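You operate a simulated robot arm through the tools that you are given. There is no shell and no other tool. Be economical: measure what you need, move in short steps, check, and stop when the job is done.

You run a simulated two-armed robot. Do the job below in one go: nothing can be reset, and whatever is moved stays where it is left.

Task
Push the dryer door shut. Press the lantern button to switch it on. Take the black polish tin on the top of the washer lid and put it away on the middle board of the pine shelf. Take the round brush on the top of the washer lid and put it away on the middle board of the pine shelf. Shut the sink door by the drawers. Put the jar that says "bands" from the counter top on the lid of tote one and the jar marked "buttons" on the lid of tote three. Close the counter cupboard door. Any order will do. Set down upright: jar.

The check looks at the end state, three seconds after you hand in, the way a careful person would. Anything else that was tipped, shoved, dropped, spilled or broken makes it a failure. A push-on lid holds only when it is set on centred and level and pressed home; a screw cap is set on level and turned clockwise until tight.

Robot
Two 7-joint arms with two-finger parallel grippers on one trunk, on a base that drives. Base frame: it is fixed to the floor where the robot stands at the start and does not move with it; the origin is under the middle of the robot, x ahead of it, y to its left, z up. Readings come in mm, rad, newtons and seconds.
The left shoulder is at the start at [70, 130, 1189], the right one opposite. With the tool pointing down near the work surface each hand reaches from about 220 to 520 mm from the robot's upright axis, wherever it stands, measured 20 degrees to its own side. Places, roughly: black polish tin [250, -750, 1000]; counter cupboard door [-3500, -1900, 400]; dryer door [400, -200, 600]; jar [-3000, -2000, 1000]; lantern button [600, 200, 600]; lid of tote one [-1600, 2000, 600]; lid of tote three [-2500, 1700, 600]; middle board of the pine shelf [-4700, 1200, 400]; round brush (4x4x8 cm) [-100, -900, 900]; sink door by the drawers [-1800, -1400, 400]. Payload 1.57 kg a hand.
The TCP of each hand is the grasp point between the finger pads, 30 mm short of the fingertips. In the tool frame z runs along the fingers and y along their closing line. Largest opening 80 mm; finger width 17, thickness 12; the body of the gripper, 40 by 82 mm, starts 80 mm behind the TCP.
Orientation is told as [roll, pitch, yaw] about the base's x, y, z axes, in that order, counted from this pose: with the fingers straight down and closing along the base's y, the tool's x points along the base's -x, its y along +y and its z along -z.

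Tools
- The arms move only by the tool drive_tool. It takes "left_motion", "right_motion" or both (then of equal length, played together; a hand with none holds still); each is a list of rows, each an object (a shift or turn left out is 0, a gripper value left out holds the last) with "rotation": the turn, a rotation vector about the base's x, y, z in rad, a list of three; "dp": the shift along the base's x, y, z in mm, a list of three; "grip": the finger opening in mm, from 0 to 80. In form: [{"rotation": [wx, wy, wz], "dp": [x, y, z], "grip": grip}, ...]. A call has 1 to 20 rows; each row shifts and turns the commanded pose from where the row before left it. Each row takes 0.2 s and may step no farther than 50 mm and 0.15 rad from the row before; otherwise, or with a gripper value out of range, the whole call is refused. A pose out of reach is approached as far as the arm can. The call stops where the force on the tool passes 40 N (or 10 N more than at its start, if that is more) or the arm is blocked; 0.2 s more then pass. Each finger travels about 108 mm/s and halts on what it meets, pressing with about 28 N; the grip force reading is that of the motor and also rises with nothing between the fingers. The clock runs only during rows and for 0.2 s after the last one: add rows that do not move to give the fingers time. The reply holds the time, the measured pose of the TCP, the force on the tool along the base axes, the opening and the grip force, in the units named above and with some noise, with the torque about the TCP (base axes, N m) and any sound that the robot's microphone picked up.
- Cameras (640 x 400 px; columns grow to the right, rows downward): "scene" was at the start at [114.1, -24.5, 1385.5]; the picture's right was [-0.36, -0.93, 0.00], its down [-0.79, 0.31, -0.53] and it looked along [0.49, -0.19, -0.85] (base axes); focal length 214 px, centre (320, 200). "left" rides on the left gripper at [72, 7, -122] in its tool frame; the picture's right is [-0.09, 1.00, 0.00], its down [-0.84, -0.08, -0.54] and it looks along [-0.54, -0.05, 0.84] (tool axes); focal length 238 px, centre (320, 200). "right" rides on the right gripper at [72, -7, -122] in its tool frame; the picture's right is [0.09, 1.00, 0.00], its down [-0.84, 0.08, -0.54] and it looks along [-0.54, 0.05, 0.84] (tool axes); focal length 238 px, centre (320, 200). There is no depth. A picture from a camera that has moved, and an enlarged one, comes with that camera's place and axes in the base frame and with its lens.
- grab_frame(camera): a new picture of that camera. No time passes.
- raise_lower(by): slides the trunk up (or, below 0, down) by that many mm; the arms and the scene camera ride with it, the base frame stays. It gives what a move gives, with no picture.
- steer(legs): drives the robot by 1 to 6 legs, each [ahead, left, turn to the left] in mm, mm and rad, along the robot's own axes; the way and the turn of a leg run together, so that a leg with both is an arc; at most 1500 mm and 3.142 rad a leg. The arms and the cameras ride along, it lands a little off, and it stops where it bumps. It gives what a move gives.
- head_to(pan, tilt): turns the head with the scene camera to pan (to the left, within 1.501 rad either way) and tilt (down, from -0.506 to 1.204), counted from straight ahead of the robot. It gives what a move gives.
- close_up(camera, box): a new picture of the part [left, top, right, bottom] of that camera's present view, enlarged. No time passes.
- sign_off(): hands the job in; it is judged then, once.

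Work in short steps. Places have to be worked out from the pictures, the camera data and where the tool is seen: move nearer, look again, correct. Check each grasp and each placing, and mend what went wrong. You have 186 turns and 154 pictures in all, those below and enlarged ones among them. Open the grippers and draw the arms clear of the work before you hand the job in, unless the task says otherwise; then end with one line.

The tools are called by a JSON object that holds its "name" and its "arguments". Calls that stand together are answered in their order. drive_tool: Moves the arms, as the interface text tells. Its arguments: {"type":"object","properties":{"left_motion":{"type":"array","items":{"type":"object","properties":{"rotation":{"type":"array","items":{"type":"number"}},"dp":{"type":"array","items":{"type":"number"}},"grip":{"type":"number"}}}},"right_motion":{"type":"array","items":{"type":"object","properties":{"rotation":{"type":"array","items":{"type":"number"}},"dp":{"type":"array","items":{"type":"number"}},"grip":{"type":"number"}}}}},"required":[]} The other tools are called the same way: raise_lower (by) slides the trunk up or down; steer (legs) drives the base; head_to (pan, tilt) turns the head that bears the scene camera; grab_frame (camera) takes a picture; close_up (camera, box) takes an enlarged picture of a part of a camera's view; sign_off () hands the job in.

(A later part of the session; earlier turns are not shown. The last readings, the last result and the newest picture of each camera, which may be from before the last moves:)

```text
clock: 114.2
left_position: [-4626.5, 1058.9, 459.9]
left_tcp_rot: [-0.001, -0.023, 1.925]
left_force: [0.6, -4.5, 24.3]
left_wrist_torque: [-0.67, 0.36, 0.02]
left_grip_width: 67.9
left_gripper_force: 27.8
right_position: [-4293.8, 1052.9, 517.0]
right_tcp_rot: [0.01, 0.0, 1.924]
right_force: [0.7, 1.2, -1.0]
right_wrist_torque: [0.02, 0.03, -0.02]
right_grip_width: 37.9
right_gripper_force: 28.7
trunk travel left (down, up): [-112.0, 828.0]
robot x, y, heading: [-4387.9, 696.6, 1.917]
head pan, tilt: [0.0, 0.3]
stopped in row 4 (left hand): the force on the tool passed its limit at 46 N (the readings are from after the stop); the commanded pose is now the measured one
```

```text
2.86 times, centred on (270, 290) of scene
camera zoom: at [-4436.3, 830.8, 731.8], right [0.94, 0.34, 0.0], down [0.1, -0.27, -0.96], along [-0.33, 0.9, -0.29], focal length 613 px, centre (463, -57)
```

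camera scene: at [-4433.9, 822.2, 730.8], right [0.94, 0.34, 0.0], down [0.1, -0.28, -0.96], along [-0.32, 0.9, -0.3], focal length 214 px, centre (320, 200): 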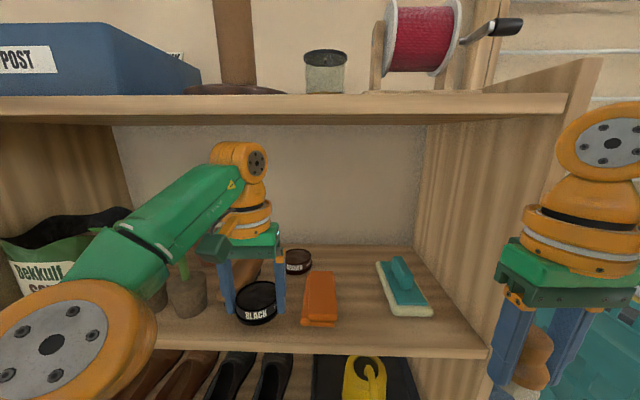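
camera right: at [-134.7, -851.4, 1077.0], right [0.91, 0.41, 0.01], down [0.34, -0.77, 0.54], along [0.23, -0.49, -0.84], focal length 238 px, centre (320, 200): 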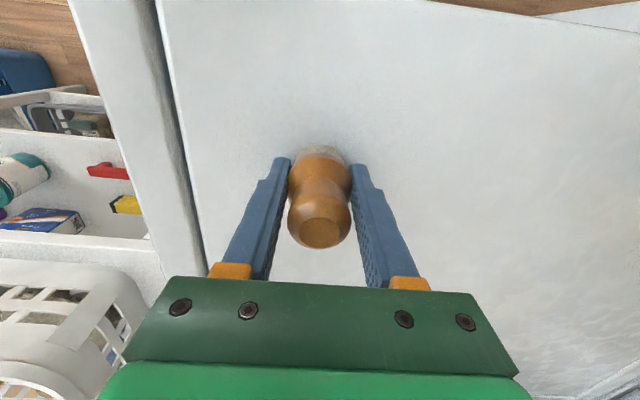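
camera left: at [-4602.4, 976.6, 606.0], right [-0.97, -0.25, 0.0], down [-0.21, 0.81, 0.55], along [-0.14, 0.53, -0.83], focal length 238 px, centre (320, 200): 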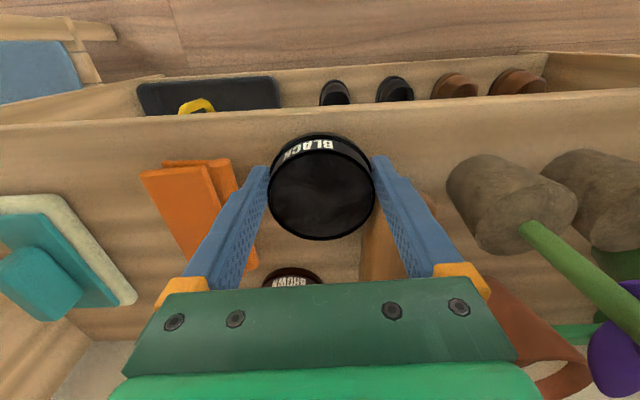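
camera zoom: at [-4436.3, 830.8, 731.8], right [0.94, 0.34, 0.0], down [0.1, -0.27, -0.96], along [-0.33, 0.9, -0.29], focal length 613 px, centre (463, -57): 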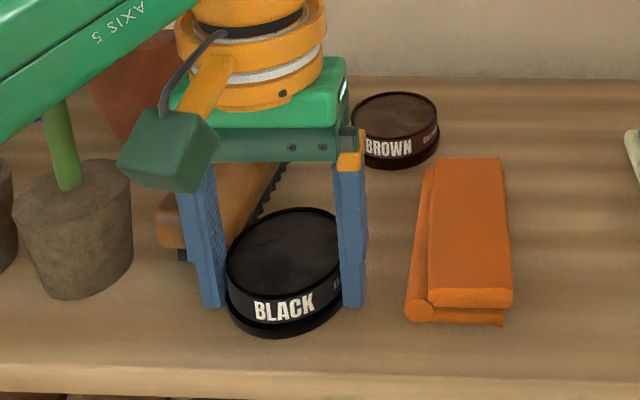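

The tin rests on the board at z of about 428. I ease up 2 mm, open, lift just clear, and withdraw the hand.

{"name": "drive_tool", "arguments": {"left_motion": [{"dp": [0, 0, 2]}, {"grip": 78}, {"dp": [0, 0, 0]}, {"dp": [0, 0, 14]}, {"dp": [0, 0, 14]}, {"dp": [6, -18, 0]}, {"dp": [9, -30, 0]}, {"dp": [9, -30, 0]}, {"dp": [9, -30, 0]}, {"dp": [9, -30, 0]}]}}

{"name": "grab_frame", "arguments": {"camera": "scene"}}

{"name": "grab_frame", "arguments": {"camera": "right"}}

```text
clock: 116.3
left_position: [-4587.0, 921.6, 486.9]
left_tcp_rot: [-0.001, -0.019, 1.925]
left_force: [-0.7, -0.1, -0.6]
left_wrist_torque: [-0.01, 0.01, 0.02]
left_grip_width: 77.9
left_gripper_force: 0.0
right_position: [-4295.1, 1053.8, 515.8]
right_tcp_rot: [0.01, 0.004, 1.926]
right_force: [0.3, -0.1, -1.0]
right_wrist_torque: [-0.04, -0.06, 0.03]
right_grip_width: 38.1
right_gripper_force: 27.9
trunk travel left (down, up): [-112.0, 828.0]
robot x, y, heading: [-4388.6, 699.5, 1.916]
head pan, tilt: [0.0, 0.3]
```

```text
91 pictures are left
camera scene: at [-4438.2, 833.5, 730.8], right [0.94, 0.34, 0.0], down [0.1, -0.28, -0.96], along [-0.32, 0.9, -0.3], focal length 214 px, centre (320, 200)
```

scene: 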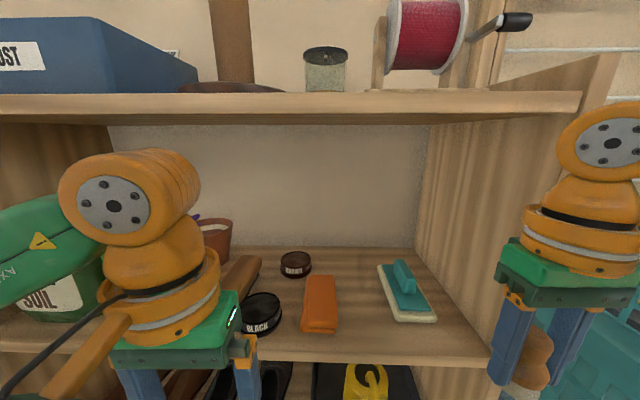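

```text
90 pictures are left
camera right: at [-4264.4, 989.5, 638.4], right [-0.9, -0.43, 0.01], down [-0.36, 0.76, 0.54], along [-0.24, 0.48, -0.84], focal length 238 px, centre (320, 200)
```

right: 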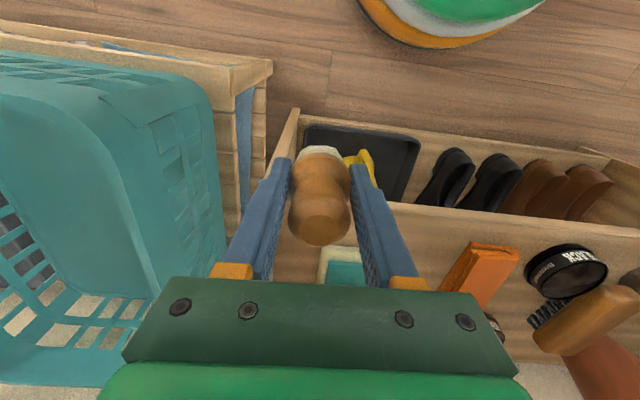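

The black tin is in place. The gap between the orange box and the teal brush is about 108 mm, centred about 122 mm to the left of the right hand. I lower a little, go sideways, then in.

{"name": "drive_tool", "arguments": {"right_motion": [{"dp": [3, -10, -12]}, {"dp": [-15, -4.7, -4]}, {"dp": [-25, -7.8, 0]}, {"dp": [-25, -7.8, 0]}, {"dp": [-25, -7.8, 0]}, {"dp": [-26.5, -8.1, 0]}, {"dp": [-5, 16, 0]}, {"dp": [-7, 22, 0]}, {"dp": [-7, 22, 0]}, {"dp": [-7, 22, 0]}, {"dp": [-6, 21, 0]}]}}

{"name": "grab_frame", "arguments": {"camera": "scene"}}

{"name": "grab_frame", "arguments": {"camera": "right"}}

```text
clock: 118.8
left_position: [-4585.4, 921.5, 486.5]
left_tcp_rot: [-0.003, -0.021, 1.923]
left_force: [-0.2, -0.2, 0.3]
left_wrist_torque: [0.01, -0.02, 0.02]
left_grip_width: 77.8
left_gripper_force: 0.0
right_position: [-4359.8, 1096.5, 471.2]
right_tcp_rot: [0.008, 0.001, 1.925]
right_force: [-2.2, -4.2, 10.7]
right_wrist_torque: [-0.05, -0.12, -0.05]
right_grip_width: 38.0
right_gripper_force: 28.4
right hand out of reach, approached as far as the arm can: row 5, 6, 7, 8, 9, 10, 11
trunk travel left (down, up): [-112.0, 828.0]
robot x, y, heading: [-4388.0, 699.1, 1.917]
head pan, tilt: [0.0, 0.3]
```

```text
89 pictures are left
camera scene: at [-4438.6, 831.7, 731.5], right [0.94, 0.34, 0.0], down [0.1, -0.28, -0.96], along [-0.32, 0.9, -0.29], focal length 214 px, centre (320, 200)
```

scene: 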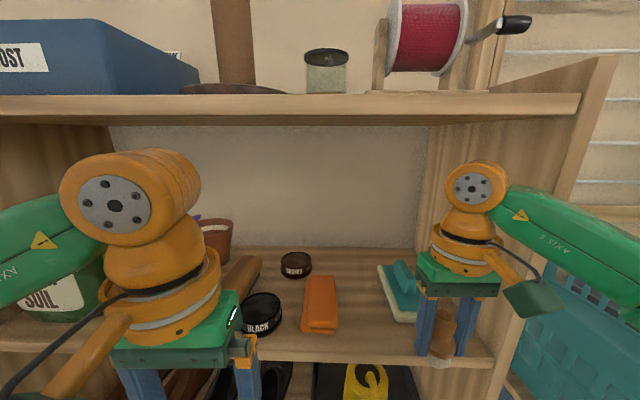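

```text
88 pictures are left
camera right: at [-4328.3, 1032.3, 593.8], right [-0.9, -0.43, 0.01], down [-0.36, 0.76, 0.54], along [-0.24, 0.49, -0.84], focal length 238 px, centre (320, 200)
```

right: 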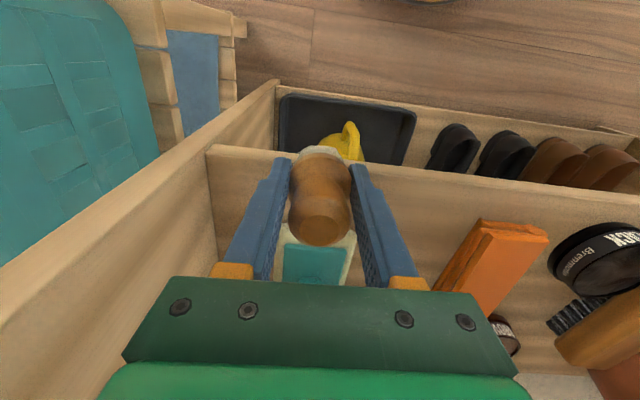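

The right arm hit a joint limit and the brush is touching near the board's front edge. I lift it, back out, and shift the base left instead, so the arm only needs to go straight in.

{"name": "drive_tool", "arguments": {"right_motion": [{"dp": [0, 0, 10]}, {"dp": [0, 0, 15]}, {"dp": [6, -19, 5]}, {"dp": [8, -24, 0]}, {"dp": [8, -24, 0]}, {"dp": [18, 6, 0]}, {"dp": [20, 6, 0]}]}}

{"name": "steer", "arguments": {"legs": [[0, 122, 0]]}}

{"name": "grab_frame", "arguments": {"camera": "right"}}

{"name": "grab_frame", "arguments": {"camera": "scene"}}

```text
clock: 120.3
left_position: [-4586.1, 921.2, 486.6]
left_tcp_rot: [-0.003, -0.019, 1.921]
left_force: [0.2, -0.1, -0.4]
left_wrist_torque: [0.01, 0.0, 0.03]
left_grip_width: 78.0
left_gripper_force: 0.2
right_position: [-4289.3, 1037.0, 491.8]
right_tcp_rot: [0.01, 0.005, 1.925]
right_force: [-1.0, -0.1, -0.7]
right_wrist_torque: [0.0, -0.01, -0.01]
right_grip_width: 38.1
right_gripper_force: 27.7
right hand out of reach, approached as far as the arm can: row 1, 2
trunk travel left (down, up): [-112.0, 828.0]
robot x, y, heading: [-4386.5, 696.3, 1.918]
head pan, tilt: [0.0, 0.3]
```

```text
clock: 121.6
left_position: [-4699.9, 881.5, 485.9]
left_tcp_rot: [-0.002, -0.019, 1.921]
left_force: [-0.7, -0.4, 0.6]
left_wrist_torque: [-0.03, -0.02, -0.02]
left_grip_width: 77.8
left_gripper_force: 0.1
right_position: [-4402.4, 996.6, 492.6]
right_tcp_rot: [0.008, 0.005, 1.922]
right_force: [-0.6, 0.0, -0.7]
right_wrist_torque: [0.02, 0.0, 0.0]
right_grip_width: 37.8
right_gripper_force: 27.3
trunk travel left (down, up): [-112.0, 828.0]
robot x, y, heading: [-4502.3, 655.6, 1.915]
head pan, tilt: [0.0, 0.3]
```

```text
87 pictures are left
camera right: at [-4372.1, 931.8, 615.4], right [-0.9, -0.43, 0.01], down [-0.36, 0.76, 0.54], along [-0.24, 0.48, -0.84], focal length 238 px, centre (320, 200)
```

right: 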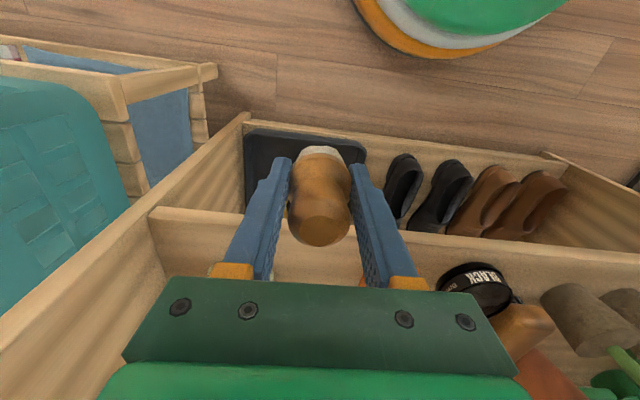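

```text
86 pictures are left
camera scene: at [-4551.7, 792.6, 730.8], right [0.94, 0.34, 0.0], down [0.1, -0.28, -0.96], along [-0.32, 0.9, -0.3], focal length 214 px, centre (320, 200)
```

scene: 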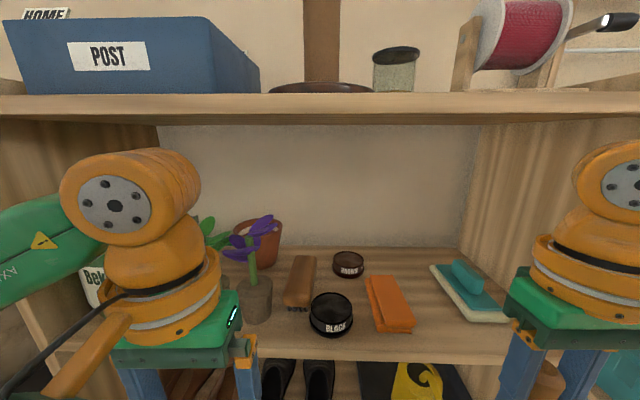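

The target is now about 120 mm straight in from the right hand. I move in.

{"name": "drive_tool", "arguments": {"right_motion": [{"dp": [-5, 14, 0]}, {"dp": [-6, 20, 0]}, {"dp": [-7, 22, 0]}, {"dp": [-7, 22, 0]}, {"dp": [-7, 20, 0]}, {"dp": [-5, 16, 0]}]}}

{"name": "grab_frame", "arguments": {"camera": "right"}}

{"name": "grab_frame", "arguments": {"camera": "scene"}}

```text
clock: 123.0
left_position: [-4699.3, 881.6, 487.3]
left_tcp_rot: [-0.001, -0.018, 1.922]
left_force: [-0.4, 0.3, -0.2]
left_wrist_torque: [0.0, 0.03, 0.0]
left_grip_width: 78.1
left_gripper_force: 0.0
right_position: [-4429.0, 1098.4, 479.0]
right_tcp_rot: [0.009, 0.005, 1.924]
right_force: [1.0, 0.3, -0.2]
right_wrist_torque: [-0.01, -0.01, -0.01]
right_grip_width: 38.2
right_gripper_force: 28.2
right hand out of reach, approached as far as the arm can: row 5, 6
trunk travel left (down, up): [-112.0, 828.0]
robot x, y, heading: [-4499.7, 656.8, 1.918]
head pan, tilt: [0.0, 0.3]
```

```text
85 pictures are left
camera right: at [-4398.7, 1033.4, 602.6], right [-0.9, -0.43, 0.01], down [-0.36, 0.76, 0.54], along [-0.24, 0.48, -0.84], focal length 238 px, centre (320, 200)
```

right: 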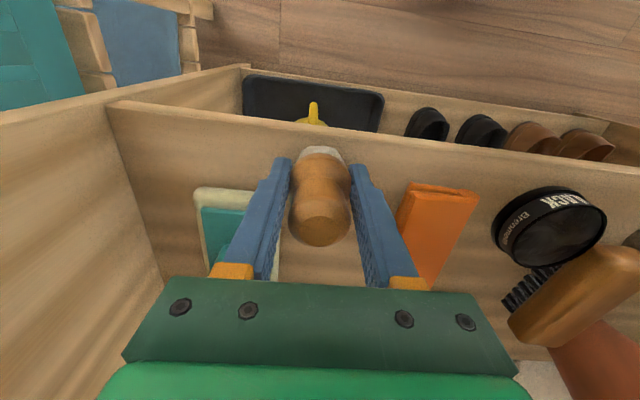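

```text
84 pictures are left
camera scene: at [-4551.7, 792.7, 730.8], right [0.94, 0.34, 0.0], down [0.1, -0.28, -0.96], along [-0.32, 0.9, -0.3], focal length 214 px, centre (320, 200)
```

scene: 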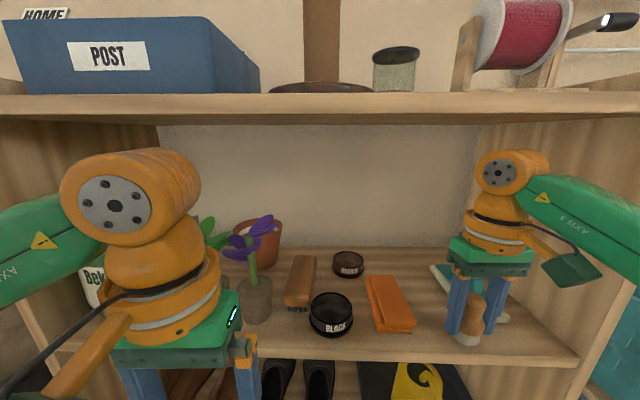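

The brush base is about flush with the front edge, so I nudge the base 15 mm ahead and 10 mm left, then lower.

{"name": "steer", "arguments": {"legs": [[16, 10, 0]]}}

{"name": "drive_tool", "arguments": {"right_motion": [{"dp": [0, 0, -4]}, {"dp": [0, 0, -3]}, {"dp": [0, 0, -2]}, {"dp": [0, 0, -2]}, {"dp": [0, 0, -2]}, {"dp": [0, 0, 0]}]}}

{"name": "close_up", "arguments": {"camera": "scene", "box": [400, 220, 560, 380]}}

{"name": "grab_frame", "arguments": {"camera": "right"}}

```text
clock: 123.8
left_position: [-4715.0, 892.9, 486.0]
left_tcp_rot: [-0.002, -0.017, 1.922]
left_force: [-0.4, 0.8, 1.2]
left_wrist_torque: [0.01, 0.0, 0.02]
left_grip_width: 78.2
left_gripper_force: 0.0
right_position: [-4442.9, 1109.5, 478.2]
right_tcp_rot: [0.011, 0.004, 1.924]
right_force: [-0.3, 0.4, 0.0]
right_wrist_torque: [-0.03, -0.02, -0.02]
right_grip_width: 38.0
right_gripper_force: 28.4
trunk travel left (down, up): [-112.0, 828.0]
robot x, y, heading: [-4517.8, 671.9, 1.919]
head pan, tilt: [0.0, 0.3]
```

```text
clock: 125.2
left_position: [-4712.7, 892.1, 488.5]
left_tcp_rot: [-0.002, -0.022, 1.923]
left_force: [0.3, 0.5, 0.3]
left_wrist_torque: [0.01, 0.02, 0.01]
left_grip_width: 77.9
left_gripper_force: 0.1
right_position: [-4443.5, 1109.2, 468.5]
right_tcp_rot: [0.008, -0.002, 1.924]
right_force: [3.9, 9.6, 26.6]
right_wrist_torque: [0.37, -0.22, 0.06]
right_grip_width: 38.2
right_gripper_force: 28.2
trunk travel left (down, up): [-112.0, 828.0]
robot x, y, heading: [-4518.5, 670.2, 1.915]
head pan, tilt: [0.0, 0.3]
```

```text
2.50 times, centred on (480, 300) of scene
camera zoom: at [-4566.8, 801.8, 731.6], right [0.94, 0.34, 0.0], down [0.1, -0.27, -0.96], along [-0.32, 0.9, -0.29], focal length 536 px, centre (-80, -50)
```

zoom: 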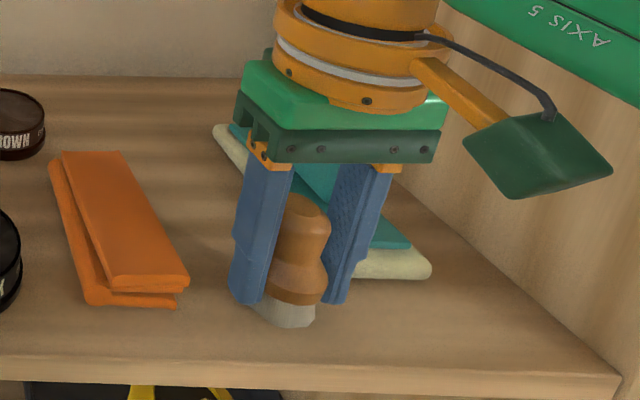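

```text
82 pictures are left
camera right: at [-4413.5, 1042.9, 591.8], right [-0.9, -0.43, 0.01], down [-0.36, 0.76, 0.54], along [-0.24, 0.49, -0.84], focal length 238 px, centre (320, 200)
```

right: 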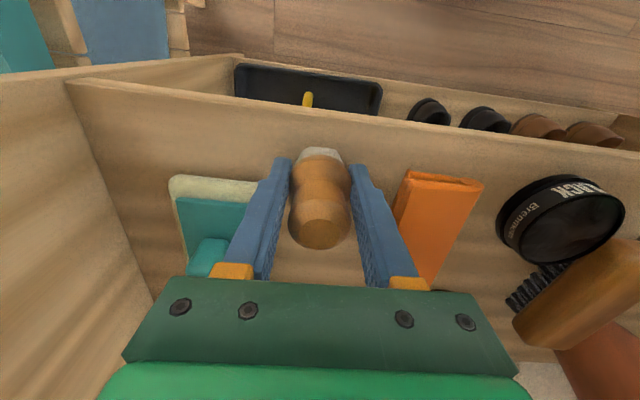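

The brush stands on the board with 26 N contact. I ease up, open, and withdraw straight back along the finger plane.

{"name": "drive_tool", "arguments": {"right_motion": [{"dp": [0, 0, 2]}, {"grip": 62}, {"dp": [0, 0, 1]}, {"dp": [3, -10, 0]}, {"dp": [6, -20, 0]}, {"dp": [8, -25, 0]}, {"dp": [8, -25, 0]}, {"dp": [9, -28, 0]}, {"dp": [9, -28, 0]}]}}

{"name": "grab_frame", "arguments": {"camera": "scene"}}

```text
clock: 127.2
left_position: [-4714.0, 892.9, 486.9]
left_tcp_rot: [-0.003, -0.018, 1.922]
left_force: [-0.8, -0.4, 0.0]
left_wrist_torque: [-0.01, -0.01, 0.04]
left_grip_width: 77.9
left_gripper_force: 0.0
right_position: [-4400.1, 972.7, 468.4]
right_tcp_rot: [0.008, 0.005, 1.922]
right_force: [0.2, 0.7, -0.6]
right_wrist_torque: [0.0, -0.01, -0.01]
right_grip_width: 62.0
right_gripper_force: 0.1
trunk travel left (down, up): [-112.0, 828.0]
robot x, y, heading: [-4517.4, 670.8, 1.916]
head pan, tilt: [0.0, 0.3]
```

```text
81 pictures are left
camera scene: at [-4566.5, 804.2, 730.9], right [0.94, 0.34, 0.0], down [0.1, -0.28, -0.96], along [-0.32, 0.9, -0.3], focal length 214 px, centre (320, 200)
```

scene: 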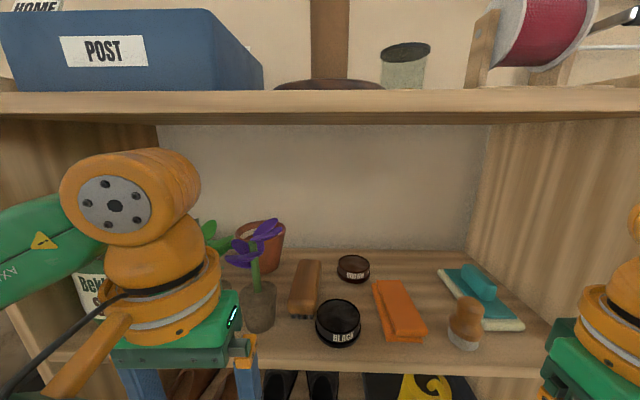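

Both items are on the middle board. I back off, raise the trunk, and turn toward the counter to survey it.

{"name": "steer", "arguments": {"legs": [[-350, 0, 0]]}}

{"name": "raise_lower", "arguments": {"by": 400}}

{"name": "raise_lower", "arguments": {"by": 320}}

{"name": "steer", "arguments": {"legs": [[0, 0, -2.9], [600, 0, 0]]}}

{"name": "head_to", "arguments": {"pan": 0, "tilt": 0.45}}

{"name": "grab_frame", "arguments": {"camera": "scene"}}

```text
clock: 129.4
left_position: [-4595.4, 566.0, 486.2]
left_tcp_rot: [-0.002, -0.019, 1.921]
left_force: [0.2, 0.5, 0.9]
left_wrist_torque: [-0.01, -0.02, -0.05]
left_grip_width: 78.0
left_gripper_force: 0.1
right_position: [-4282.8, 646.6, 468.5]
right_tcp_rot: [0.007, 0.003, 1.922]
right_force: [0.5, 0.0, -0.3]
right_wrist_torque: [-0.03, 0.0, -0.03]
right_grip_width: 61.8
right_gripper_force: 0.2
trunk travel left (down, up): [-112.0, 828.0]
robot x, y, heading: [-4394.0, 343.8, 1.917]
head pan, tilt: [0.0, 0.3]
```

```text
clock: 133.3
left_position: [-4596.8, 566.3, 886.1]
left_tcp_rot: [-0.003, -0.019, 1.921]
left_force: [0.4, 0.8, 0.3]
left_wrist_torque: [0.01, -0.01, 0.0]
left_grip_width: 78.2
left_gripper_force: 0.0
right_position: [-4283.1, 646.2, 869.4]
right_tcp_rot: [0.008, 0.002, 1.923]
right_force: [0.0, 0.3, -0.2]
right_wrist_torque: [-0.03, 0.01, -0.01]
right_grip_width: 62.1
right_gripper_force: 0.0
trunk travel left (down, up): [-512.0, 428.0]
robot x, y, heading: [-4397.7, 337.6, 1.915]
head pan, tilt: [0.0, 0.3]
```

```text
clock: 136.4
left_position: [-4596.1, 565.5, 1207.0]
left_tcp_rot: [-0.002, -0.018, 1.922]
left_force: [0.5, 0.1, -0.3]
left_wrist_torque: [0.0, 0.0, 0.02]
left_grip_width: 78.1
left_gripper_force: 0.1
right_position: [-4283.1, 646.7, 1188.5]
right_tcp_rot: [0.01, 0.003, 1.924]
right_force: [-0.7, 0.1, 0.0]
right_wrist_torque: [-0.01, -0.01, 0.0]
right_grip_width: 62.3
right_gripper_force: 0.2
trunk travel left (down, up): [-832.0, 108.0]
robot x, y, heading: [-4401.2, 342.2, 1.916]
head pan, tilt: [0.0, 0.3]
```

```text
clock: 146.7
left_position: [-3835.5, -334.6, 1207.6]
left_tcp_rot: [-0.003, -0.021, -0.994]
left_force: [0.4, -0.3, 0.1]
left_wrist_torque: [-0.02, -0.02, -0.01]
left_grip_width: 78.0
left_gripper_force: 0.1
right_position: [-4123.3, -481.4, 1188.9]
right_tcp_rot: [0.01, 0.002, -0.991]
right_force: [0.0, 0.0, -0.4]
right_wrist_torque: [-0.04, 0.01, -0.01]
right_grip_width: 62.0
right_gripper_force: 0.1
trunk travel left (down, up): [-832.0, 108.0]
robot x, y, heading: [-4077.8, -159.7, -0.999]
head pan, tilt: [0.0, 0.3]
```

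```text
clock: 147.3
left_position: [-3833.8, -334.8, 1207.3]
left_tcp_rot: [-0.003, -0.019, -0.994]
left_force: [-0.8, -0.3, 0.4]
left_wrist_torque: [-0.02, -0.01, 0.01]
left_grip_width: 78.0
left_gripper_force: 0.0
right_position: [-4122.0, -484.2, 1188.7]
right_tcp_rot: [0.009, 0.004, -0.993]
right_force: [0.4, 0.5, -0.6]
right_wrist_torque: [0.01, 0.01, 0.01]
right_grip_width: 62.3
right_gripper_force: 0.0
trunk travel left (down, up): [-832.0, 108.0]
robot x, y, heading: [-4075.6, -162.0, -1.001]
head pan, tilt: [0.0, 0.45]
```

```text
80 pictures are left
camera scene: at [-4000.3, -280.0, 1437.0], right [-0.84, -0.54, 0.0], down [-0.23, 0.37, -0.9], along [0.49, -0.76, -0.43], focal length 214 px, centre (320, 200)
```

scene: 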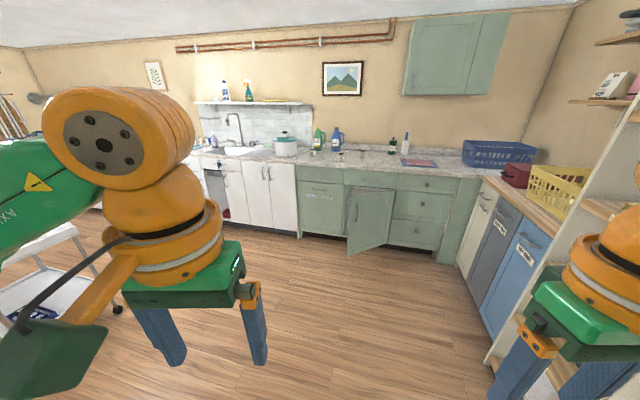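

I zoom on the counter and the green cupboard.

{"name": "close_up", "arguments": {"camera": "scene", "box": [280, 110, 460, 270]}}

{"name": "close_up", "arguments": {"camera": "scene", "box": [180, 120, 340, 240]}}

```text
2.50 times, centred on (370, 190) of scene
camera zoom: at [-4000.3, -280.0, 1437.0], right [-0.84, -0.54, 0.0], down [-0.23, 0.37, -0.9], along [0.49, -0.76, -0.43], focal length 536 px, centre (195, 225)
```

zoom: 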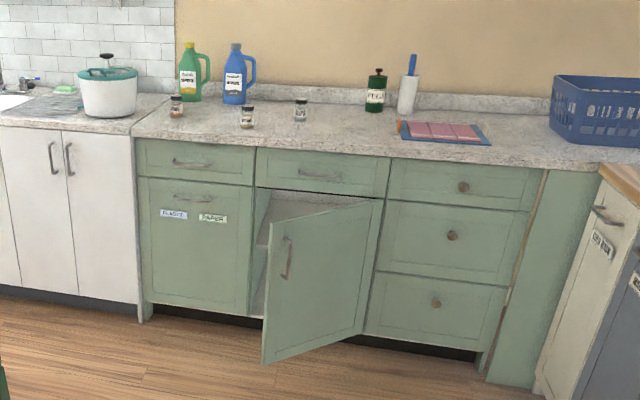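

```text
3.33 times, centred on (260, 180) of scene
camera zoom: at [-4000.3, -280.0, 1437.0], right [-0.84, -0.54, 0.0], down [-0.23, 0.37, -0.9], along [0.49, -0.76, -0.43], focal length 715 px, centre (520, 267)
```

zoom: 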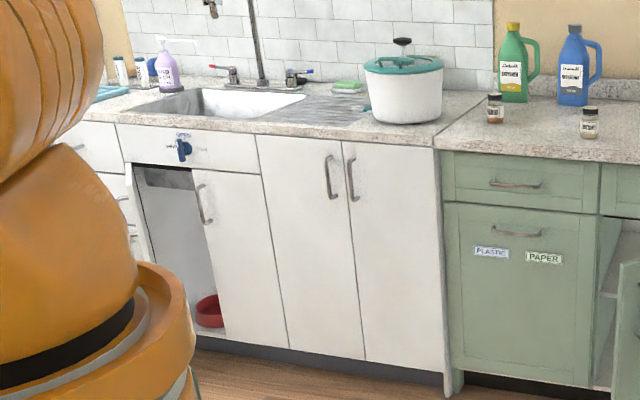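

The green cupboard door is hinged on its right, near [-3605, -2113]. Its free edge is near [-3348, -1760], z 100–695, about 32° open. Three small jars stand on the counter behind it. I extend the right hand for pushing, tuck the left, drive there, and lower the trunk.

{"name": "drive_tool", "arguments": {"right_motion": [{"grip": 0, "dp": [10, -17, 0]}, {"dp": [16, -25, 0]}, {"dp": [17, -25, 0]}], "left_motion": [{"grip": 0, "dp": [-10, 17, 0]}, {"dp": [-11, 17, 0]}, {"dp": [-11, 17, 0]}]}}

{"name": "steer", "arguments": {"legs": [[1340, -130, 0]]}}

{"name": "grab_frame", "arguments": {"camera": "scene"}}

```text
clock: 148.2
left_position: [-3865.7, -285.7, 1205.3]
left_tcp_rot: [-0.001, -0.018, -0.996]
left_force: [-0.3, 0.0, -0.5]
left_wrist_torque: [0.02, 0.02, 0.02]
left_grip_width: 0.0
left_gripper_force: 21.4
right_position: [-4078.2, -552.3, 1189.1]
right_tcp_rot: [0.008, 0.004, -0.994]
right_force: [-0.8, -0.7, -0.3]
right_wrist_torque: [-0.01, 0.05, 0.02]
right_grip_width: 0.0
right_gripper_force: 21.6
trunk travel left (down, up): [-832.0, 108.0]
robot x, y, heading: [-4074.0, -160.1, -0.998]
head pan, tilt: [0.0, 0.45]
```

```text
clock: 154.9
left_position: [-3253.9, -1493.8, 1206.3]
left_tcp_rot: [-0.002, -0.02, -1.005]
left_force: [-0.8, -0.6, 0.0]
left_wrist_torque: [-0.02, 0.01, -0.01]
left_grip_width: 0.2
left_gripper_force: 20.7
right_position: [-3469.6, -1759.3, 1188.5]
right_tcp_rot: [0.009, 0.003, -1.003]
right_force: [0.5, 0.4, 0.0]
right_wrist_torque: [0.01, 0.02, -0.01]
right_grip_width: 0.2
right_gripper_force: 21.1
trunk travel left (down, up): [-832.0, 108.0]
robot x, y, heading: [-3462.2, -1369.7, -1.004]
head pan, tilt: [0.0, 0.45]
```

```text
77 pictures are left
camera scene: at [-3387.8, -1488.9, 1437.0], right [-0.85, -0.53, 0.0], down [-0.23, 0.37, -0.9], along [0.48, -0.76, -0.43], focal length 214 px, centre (320, 200)
```

scene: 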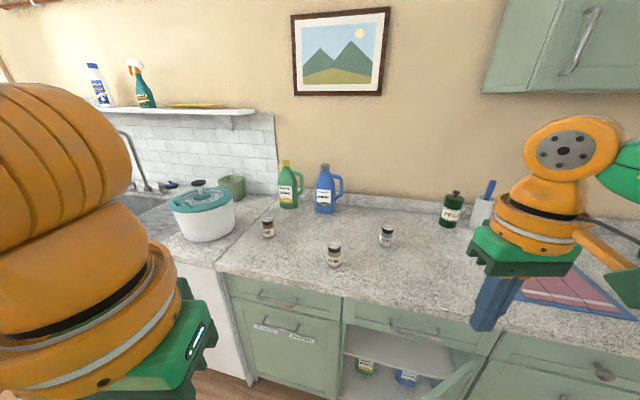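

Good view of the jars, so I read their labels, then tilt down to see the door.

{"name": "close_up", "arguments": {"camera": "scene", "box": [250, 200, 410, 300]}}

{"name": "head_to", "arguments": {"pan": -0.3, "tilt": 0.95}}

{"name": "grab_frame", "arguments": {"camera": "scene"}}

```text
4.00 times, centred on (330, 250) of scene
camera zoom: at [-3387.8, -1488.9, 1437.0], right [-0.85, -0.53, 0.0], down [-0.23, 0.37, -0.9], along [0.48, -0.76, -0.43], focal length 858 px, centre (280, 0)
```

zoom: 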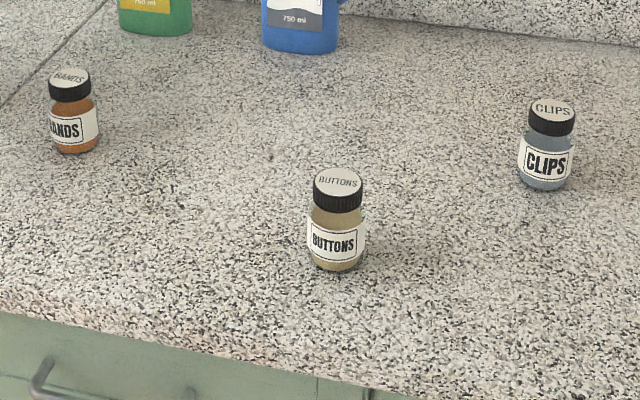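

```text
clock: 155.9
left_position: [-3253.4, -1494.4, 1205.5]
left_tcp_rot: [0.0, -0.019, -1.004]
left_force: [1.1, -0.8, -0.1]
left_wrist_torque: [0.01, 0.02, 0.0]
left_grip_width: 0.0
left_gripper_force: 21.1
right_position: [-3469.9, -1759.7, 1187.5]
right_tcp_rot: [0.008, 0.003, -1.002]
right_force: [-0.7, -0.6, -0.7]
right_wrist_torque: [0.01, -0.02, 0.02]
right_grip_width: 0.0
right_gripper_force: 21.3
trunk travel left (down, up): [-832.0, 108.0]
robot x, y, heading: [-3463.4, -1368.3, -1.004]
head pan, tilt: [-0.3, 0.949]
```

```text
75 pictures are left
camera scene: at [-3417.5, -1482.1, 1395.0], right [-0.97, -0.26, 0.0], down [-0.21, 0.78, -0.58], along [0.15, -0.56, -0.81], focal length 214 px, centre (320, 200)
```

scene: 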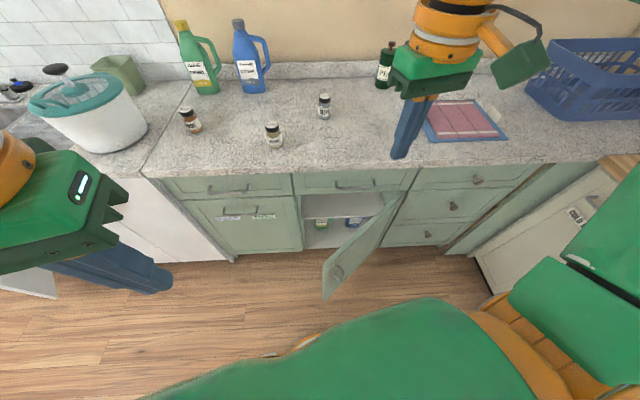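

BANDS is at left, BUTTONS in front and CLIPS at right. The right hand hangs about 62 mm off the door's outer face. I lower the trunk so the fingers reach below the door's top.

{"name": "raise_lower", "arguments": {"by": -400}}

{"name": "raise_lower", "arguments": {"by": -140}}

{"name": "grab_frame", "arguments": {"camera": "scene"}}

```text
clock: 159.7
left_position: [-3253.9, -1495.6, 805.5]
left_tcp_rot: [-0.004, -0.019, -1.002]
left_force: [-0.3, -0.5, -0.3]
left_wrist_torque: [-0.01, 0.01, -0.03]
left_grip_width: 0.0
left_gripper_force: 21.6
right_position: [-3469.1, -1760.4, 788.3]
right_tcp_rot: [0.007, 0.002, -1.001]
right_force: [0.6, -0.1, -1.4]
right_wrist_torque: [0.0, 0.02, 0.02]
right_grip_width: 0.1
right_gripper_force: 21.5
trunk travel left (down, up): [-432.0, 508.0]
robot x, y, heading: [-3462.9, -1369.3, -1.014]
head pan, tilt: [-0.3, 0.949]
```

```text
clock: 161.4
left_position: [-3254.7, -1494.5, 664.4]
left_tcp_rot: [-0.002, -0.02, -1.001]
left_force: [0.5, 0.0, -0.3]
left_wrist_torque: [-0.03, 0.01, 0.05]
left_grip_width: 0.0
left_gripper_force: 21.9
right_position: [-3469.4, -1759.4, 648.7]
right_tcp_rot: [0.008, 0.004, -1.004]
right_force: [0.3, 0.2, 0.3]
right_wrist_torque: [0.0, -0.02, 0.01]
right_grip_width: 0.0
right_gripper_force: 21.6
trunk travel left (down, up): [-292.0, 648.0]
robot x, y, heading: [-3463.5, -1371.3, -1.007]
head pan, tilt: [-0.3, 0.949]
```

```text
74 pictures are left
camera scene: at [-3417.7, -1481.9, 855.0], right [-0.97, -0.26, 0.0], down [-0.21, 0.79, -0.58], along [0.15, -0.56, -0.81], focal length 214 px, centre (320, 200)
```

scene: 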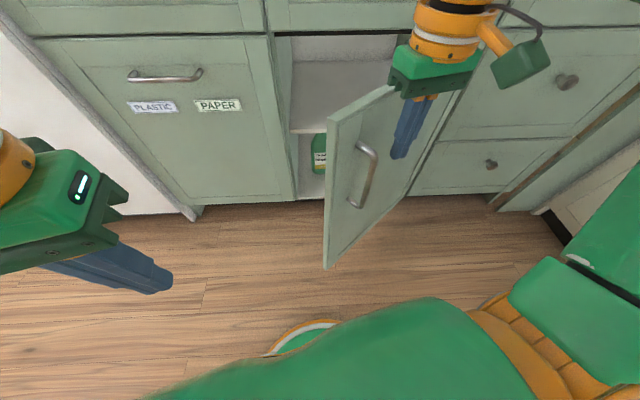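

The fingers face the door's outer side. I push by driving along the door's arc.

{"name": "steer", "arguments": {"legs": [[106, 45, 0], [84, 17, 0]]}}

{"name": "grab_frame", "arguments": {"camera": "scene"}}

```text
clock: 163.3
left_position: [-3099.5, -1622.8, 667.1]
left_tcp_rot: [-0.002, -0.018, -1.003]
left_force: [0.2, -0.4, -0.3]
left_wrist_torque: [0.03, -0.01, 0.02]
left_grip_width: 0.0
left_gripper_force: 21.0
right_position: [-3316.6, -1888.3, 647.8]
right_tcp_rot: [0.008, 0.003, -1.002]
right_force: [0.0, -0.2, -0.2]
right_wrist_torque: [-0.02, -0.01, -0.03]
right_grip_width: 0.1
right_gripper_force: 21.5
trunk travel left (down, up): [-292.0, 648.0]
robot x, y, heading: [-3311.9, -1497.2, -1.009]
head pan, tilt: [-0.3, 0.949]
```

```text
73 pictures are left
camera scene: at [-3263.8, -1609.8, 854.9], right [-0.97, -0.26, 0.0], down [-0.21, 0.79, -0.58], along [0.15, -0.56, -0.81], focal length 214 px, centre (320, 200)
```

scene: 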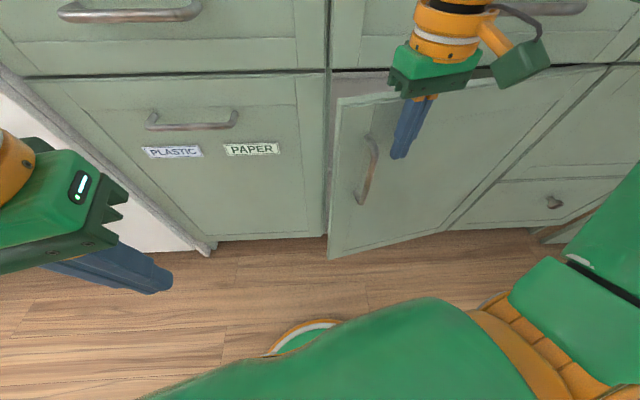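

Nearly shut. I finish the push with the arm, stopping on force.

{"name": "drive_tool", "arguments": {"right_motion": [{"dp": [5, -14, 0]}, {"dp": [5, -14, 0]}, {"dp": [5, -14, 0]}, {"dp": [4, -12, 0]}, {"dp": [4, -12, 0]}, {"dp": [4, -10, 0]}, {"dp": [4, -10, 0]}, {"dp": [4, -10, 0]}]}}

{"name": "grab_frame", "arguments": {"camera": "scene"}}

```text
clock: 165.3
left_position: [-3099.6, -1593.2, 674.7]
left_tcp_rot: [-0.018, -0.051, -0.996]
left_force: [1.0, -0.8, 0.3]
left_wrist_torque: [0.07, 0.09, 0.0]
left_grip_width: 0.0
left_gripper_force: 21.8
right_position: [-3294.9, -1944.4, 658.5]
right_tcp_rot: [0.005, -0.042, -1.004]
right_force: [0.7, 0.8, 0.0]
right_wrist_torque: [0.02, 0.06, -0.01]
right_grip_width: 0.0
right_gripper_force: 21.3
right hand out of reach, approached as far as the arm can: row 7, 8
trunk travel left (down, up): [-292.0, 648.0]
robot x, y, heading: [-3305.4, -1489.1, -1.001]
head pan, tilt: [-0.3, 0.949]
stopped in row 8 (right hand): the arm was blocked; the commanded pose is now the measured one
```

```text
72 pictures are left
camera scene: at [-3276.9, -1555.8, 866.2], right [-0.96, -0.27, 0.0], down [-0.21, 0.75, -0.63], along [0.17, -0.61, -0.78], focal length 214 px, centre (320, 200)
```

scene: 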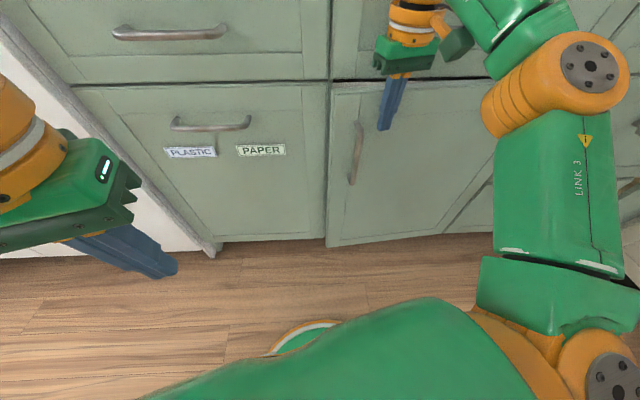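

The gripper body met the drawer front above before the fingers could seat the door. I back off, tilt the fingers forward so the tips lead, and look.

{"name": "drive_tool", "arguments": {"right_motion": [{"dp": [-10, 25, 0]}, {"dp": [-12, 31, 0]}, {"dp": [-6, 15, -10], "rotation": [-0.137, -0.054, 0]}, {"dp": [0, 0, -10], "rotation": [-0.137, -0.054, 0]}, {"dp": [0, 0, -10], "rotation": [-0.137, -0.054, 0]}, {"dp": [0, 0, -10], "rotation": [-0.137, -0.054, 0]}]}}

{"name": "grab_frame", "arguments": {"camera": "scene"}}

```text
clock: 166.7
left_position: [-3096.0, -1623.8, 663.8]
left_tcp_rot: [-0.002, -0.01, -1.0]
left_force: [-0.1, -0.2, 0.0]
left_wrist_torque: [-0.02, 0.02, -0.03]
left_grip_width: 0.0
left_gripper_force: 21.2
right_position: [-3314.4, -1900.3, 593.0]
right_tcp_rot: [-0.124, -0.571, -0.957]
right_force: [0.3, 0.3, -0.1]
right_wrist_torque: [-0.01, 0.01, 0.0]
right_grip_width: 0.0
right_gripper_force: 21.6
trunk travel left (down, up): [-292.0, 648.0]
robot x, y, heading: [-3308.0, -1493.4, -1.009]
head pan, tilt: [-0.3, 0.949]
```

```text
71 pictures are left
camera scene: at [-3262.8, -1605.9, 855.0], right [-0.97, -0.26, 0.0], down [-0.21, 0.78, -0.58], along [0.15, -0.56, -0.81], focal length 214 px, centre (320, 200)
```

scene: 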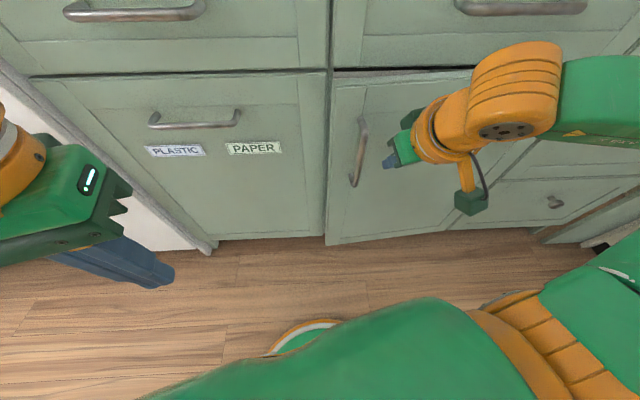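

The fingertips lead now and the door is only slightly ajar. I push in along the inward normal.

{"name": "drive_tool", "arguments": {"right_motion": [{"dp": [6, -15, 0]}, {"dp": [6, -15, 0]}, {"dp": [4, -10, 0]}, {"dp": [4, -10, 0]}, {"dp": [4, -10, 0]}, {"dp": [4, -10, 0]}]}}

{"name": "grab_frame", "arguments": {"camera": "scene"}}

```text
clock: 168.1
left_position: [-3096.6, -1622.2, 663.6]
left_tcp_rot: [-0.002, -0.014, -1.001]
left_force: [0.5, 0.2, -0.2]
left_wrist_torque: [-0.03, -0.01, 0.0]
left_grip_width: 0.0
left_gripper_force: 21.1
right_position: [-3287.9, -1968.0, 593.8]
right_tcp_rot: [-0.126, -0.562, -0.955]
right_force: [-4.6, 18.0, -4.7]
right_wrist_torque: [0.46, 0.12, -0.09]
right_grip_width: 0.1
right_gripper_force: 21.4
trunk travel left (down, up): [-292.0, 648.0]
robot x, y, heading: [-3307.6, -1492.5, -1.006]
head pan, tilt: [-0.3, 0.949]
```

```text
70 pictures are left
camera scene: at [-3263.5, -1603.8, 855.2], right [-0.97, -0.26, 0.0], down [-0.21, 0.78, -0.58], along [0.15, -0.56, -0.81], focal length 214 px, centre (320, 200)
```

scene: 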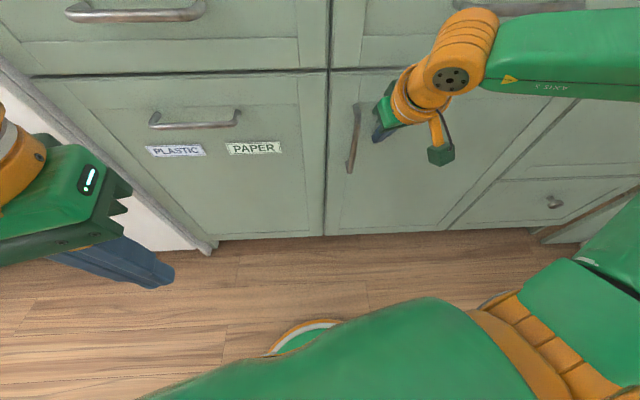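

The door is flush at 18 N of contact. I withdraw, untilt the hand, raise the trunk, and line up in front of the jars.

{"name": "drive_tool", "arguments": {"right_motion": [{"dp": [-14, 36, 0]}, {"dp": [-16, 40, 0]}, {"dp": [-5, 12, 10], "rotation": [0.137, 0.054, 0]}, {"dp": [0, 0, 10], "rotation": [0.137, 0.054, 0]}, {"dp": [0, 0, 10], "rotation": [0.137, 0.054, 0]}, {"dp": [0, 0, 10], "rotation": [0.137, 0.054, 0]}]}}

{"name": "grab_frame", "arguments": {"camera": "scene"}}

{"name": "steer", "arguments": {"legs": [[-150, 0, 0]]}}

{"name": "raise_lower", "arguments": {"by": 400}}

{"name": "raise_lower", "arguments": {"by": 120}}

{"name": "steer", "arguments": {"legs": [[0, 0, -0.19]]}}

```text
clock: 169.5
left_position: [-3094.5, -1623.8, 664.2]
left_tcp_rot: [-0.002, -0.01, -0.999]
left_force: [-0.1, 0.0, 0.8]
left_wrist_torque: [0.01, 0.02, 0.0]
left_grip_width: 0.0
left_gripper_force: 20.8
right_position: [-3321.1, -1881.9, 634.5]
right_tcp_rot: [0.01, 0.012, -0.992]
right_force: [-0.1, 0.2, -1.0]
right_wrist_torque: [0.01, -0.01, -0.01]
right_grip_width: 0.2
right_gripper_force: 20.9
trunk travel left (down, up): [-292.0, 648.0]
robot x, y, heading: [-3308.2, -1495.9, -1.009]
head pan, tilt: [-0.3, 0.949]
```

```text
69 pictures are left
camera scene: at [-3262.5, -1606.3, 854.9], right [-0.97, -0.26, 0.0], down [-0.21, 0.79, -0.58], along [0.15, -0.56, -0.81], focal length 214 px, centre (320, 200)
```

scene: 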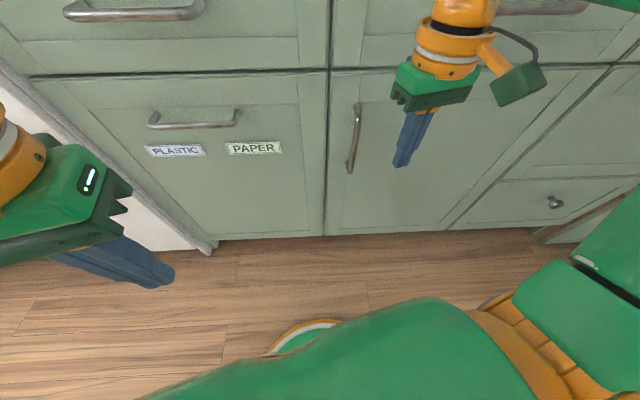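

```text
clock: 170.8
left_position: [-3175.8, -1497.5, 664.0]
left_tcp_rot: [-0.003, -0.01, -1.002]
left_force: [0.1, -0.2, 0.2]
left_wrist_torque: [0.0, 0.01, 0.01]
left_grip_width: 0.0
left_gripper_force: 21.5
right_position: [-3402.3, -1754.0, 633.1]
right_tcp_rot: [0.006, 0.011, -0.995]
right_force: [0.0, 0.2, -0.3]
right_wrist_torque: [-0.04, -0.04, -0.01]
right_grip_width: 0.0
right_gripper_force: 21.3
trunk travel left (down, up): [-292.0, 648.0]
robot x, y, heading: [-3387.2, -1367.5, -1.008]
head pan, tilt: [-0.3, 0.949]
```

```text
clock: 174.7
left_position: [-3175.5, -1497.0, 1063.7]
left_tcp_rot: [-0.002, -0.01, -1.0]
left_force: [0.5, -0.5, 0.5]
left_wrist_torque: [0.02, -0.02, -0.03]
left_grip_width: 0.0
left_gripper_force: 21.1
right_position: [-3402.3, -1755.3, 1033.9]
right_tcp_rot: [0.008, 0.011, -0.992]
right_force: [-0.6, -0.2, 0.7]
right_wrist_torque: [-0.01, 0.0, -0.02]
right_grip_width: 0.1
right_gripper_force: 21.4
trunk travel left (down, up): [-692.0, 248.0]
robot x, y, heading: [-3388.2, -1367.2, -1.006]
head pan, tilt: [-0.3, 0.949]
```

```text
clock: 176.2
left_position: [-3175.2, -1498.0, 1183.7]
left_tcp_rot: [-0.001, -0.012, -1.0]
left_force: [0.2, -0.4, 0.1]
left_wrist_torque: [0.0, 0.0, 0.0]
left_grip_width: 0.2
left_gripper_force: 21.1
right_position: [-3401.2, -1755.4, 1154.2]
right_tcp_rot: [0.009, 0.01, -0.993]
right_force: [-0.3, 0.5, -0.1]
right_wrist_torque: [-0.01, 0.03, -0.01]
right_grip_width: 0.3
right_gripper_force: 21.4
trunk travel left (down, up): [-812.0, 128.0]
robot x, y, heading: [-3387.0, -1366.5, -1.006]
head pan, tilt: [-0.3, 0.949]
```

```text
clock: 177.3
left_position: [-3203.5, -1534.7, 1184.9]
left_tcp_rot: [-0.002, -0.012, -1.193]
left_force: [0.7, -0.1, -0.3]
left_wrist_torque: [-0.02, 0.01, -0.01]
left_grip_width: 0.0
left_gripper_force: 21.2
right_position: [-3472.9, -1745.2, 1153.0]
right_tcp_rot: [0.007, 0.01, -1.183]
right_force: [0.4, -0.6, -0.2]
right_wrist_torque: [0.0, -0.02, 0.0]
right_grip_width: 0.0
right_gripper_force: 21.4
trunk travel left (down, up): [-812.0, 128.0]
robot x, y, heading: [-3391.9, -1365.4, -1.2]
head pan, tilt: [-0.3, 0.949]
```

The cupboard is shut. I move sideways and part of the way forward toward the jars, with the jaws open, and look.

{"name": "steer", "arguments": {"legs": [[0, 173, 0], [220, 0, 0]]}}

{"name": "drive_tool", "arguments": {"left_motion": [{"grip": 80}, {"grip": 80}, {"grip": 80}, {"grip": 80}], "right_motion": [{"grip": 80}, {"grip": 80}, {"grip": 80}, {"grip": 80}]}}

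{"name": "head_to", "arguments": {"pan": 0, "tilt": 0.85}}

{"name": "grab_frame", "arguments": {"camera": "scene"}}

{"name": "grab_frame", "arguments": {"camera": "left"}}

{"name": "grab_frame", "arguments": {"camera": "right"}}

```text
clock: 180.1
left_position: [-2964.9, -1669.0, 1183.6]
left_tcp_rot: [-0.002, -0.013, -1.193]
left_force: [-0.3, -0.7, 0.0]
left_wrist_torque: [0.0, 0.02, -0.04]
left_grip_width: 0.1
left_gripper_force: 21.2
right_position: [-3237.9, -1880.1, 1154.3]
right_tcp_rot: [0.007, 0.006, -1.186]
right_force: [0.3, 0.5, -0.7]
right_wrist_torque: [-0.01, -0.02, 0.0]
right_grip_width: 0.0
right_gripper_force: 21.8
trunk travel left (down, up): [-812.0, 128.0]
robot x, y, heading: [-3146.3, -1503.9, -1.194]
head pan, tilt: [-0.3, 0.949]
```

```text
clock: 181.1
left_position: [-2962.5, -1673.0, 1184.5]
left_tcp_rot: [-0.001, -0.01, -1.192]
left_force: [0.0, -0.6, -0.1]
left_wrist_torque: [-0.03, 0.04, 0.03]
left_grip_width: 80.1
left_gripper_force: 0.1
right_position: [-3234.6, -1882.5, 1153.0]
right_tcp_rot: [0.008, 0.01, -1.186]
right_force: [-0.6, -0.4, -0.4]
right_wrist_torque: [0.04, -0.03, 0.0]
right_grip_width: 80.0
right_gripper_force: 0.0
trunk travel left (down, up): [-812.0, 128.0]
robot x, y, heading: [-3150.0, -1503.5, -1.197]
head pan, tilt: [-0.3, 0.949]
```

```text
clock: 181.8
left_position: [-2963.2, -1672.2, 1184.9]
left_tcp_rot: [-0.002, -0.012, -1.193]
left_force: [-0.8, -0.4, 0.6]
left_wrist_torque: [0.0, -0.02, -0.03]
left_grip_width: 79.7
left_gripper_force: 0.0
right_position: [-3235.7, -1882.8, 1153.9]
right_tcp_rot: [0.008, 0.01, -1.186]
right_force: [0.2, -0.7, -0.1]
right_wrist_torque: [-0.05, -0.01, 0.0]
right_grip_width: 80.0
right_gripper_force: 0.0
trunk travel left (down, up): [-812.0, 128.0]
robot x, y, heading: [-3144.4, -1505.8, -1.198]
head pan, tilt: [0.0, 0.85]
```

```text
68 pictures are left
camera scene: at [-3101.1, -1623.7, 1382.5], right [-0.93, -0.36, 0.0], down [-0.27, 0.7, -0.66], along [0.24, -0.61, -0.75], focal length 214 px, centre (320, 200)
```

scene: 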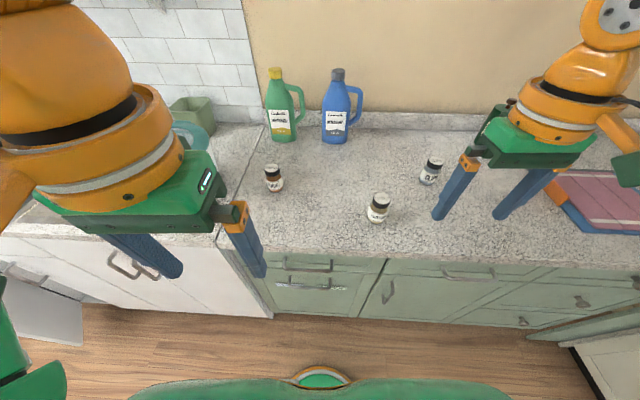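

```text
67 pictures are left
camera left: at [-2982.3, -1602.2, 1303.7], right [0.96, 0.28, 0.0], down [0.24, -0.8, 0.55], along [0.15, -0.53, -0.83], focal length 238 px, centre (320, 200)
```

left: 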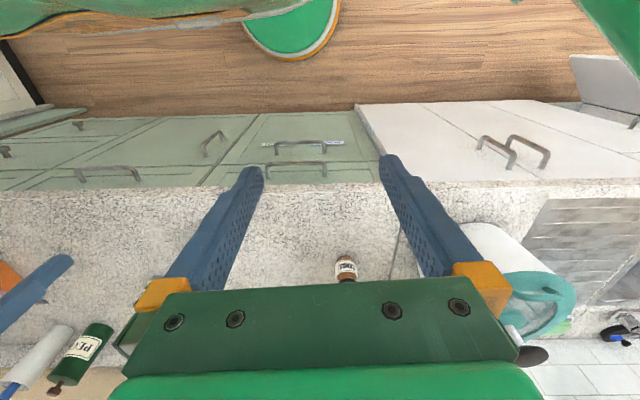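

```text
66 pictures are left
camera right: at [-3269.9, -1820.5, 1277.5], right [0.89, 0.46, 0.01], down [0.39, -0.75, 0.53], along [0.25, -0.47, -0.85], focal length 238 px, centre (320, 200)
```

right: 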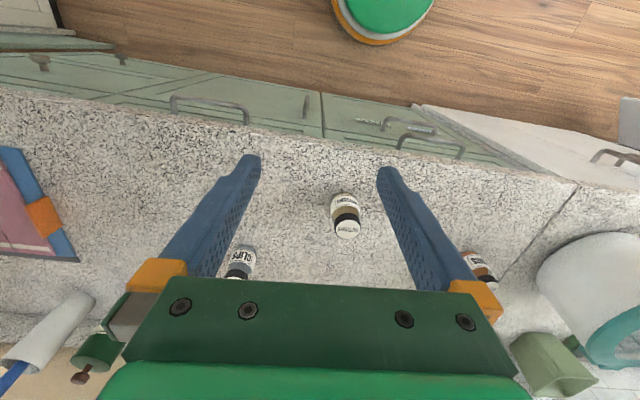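

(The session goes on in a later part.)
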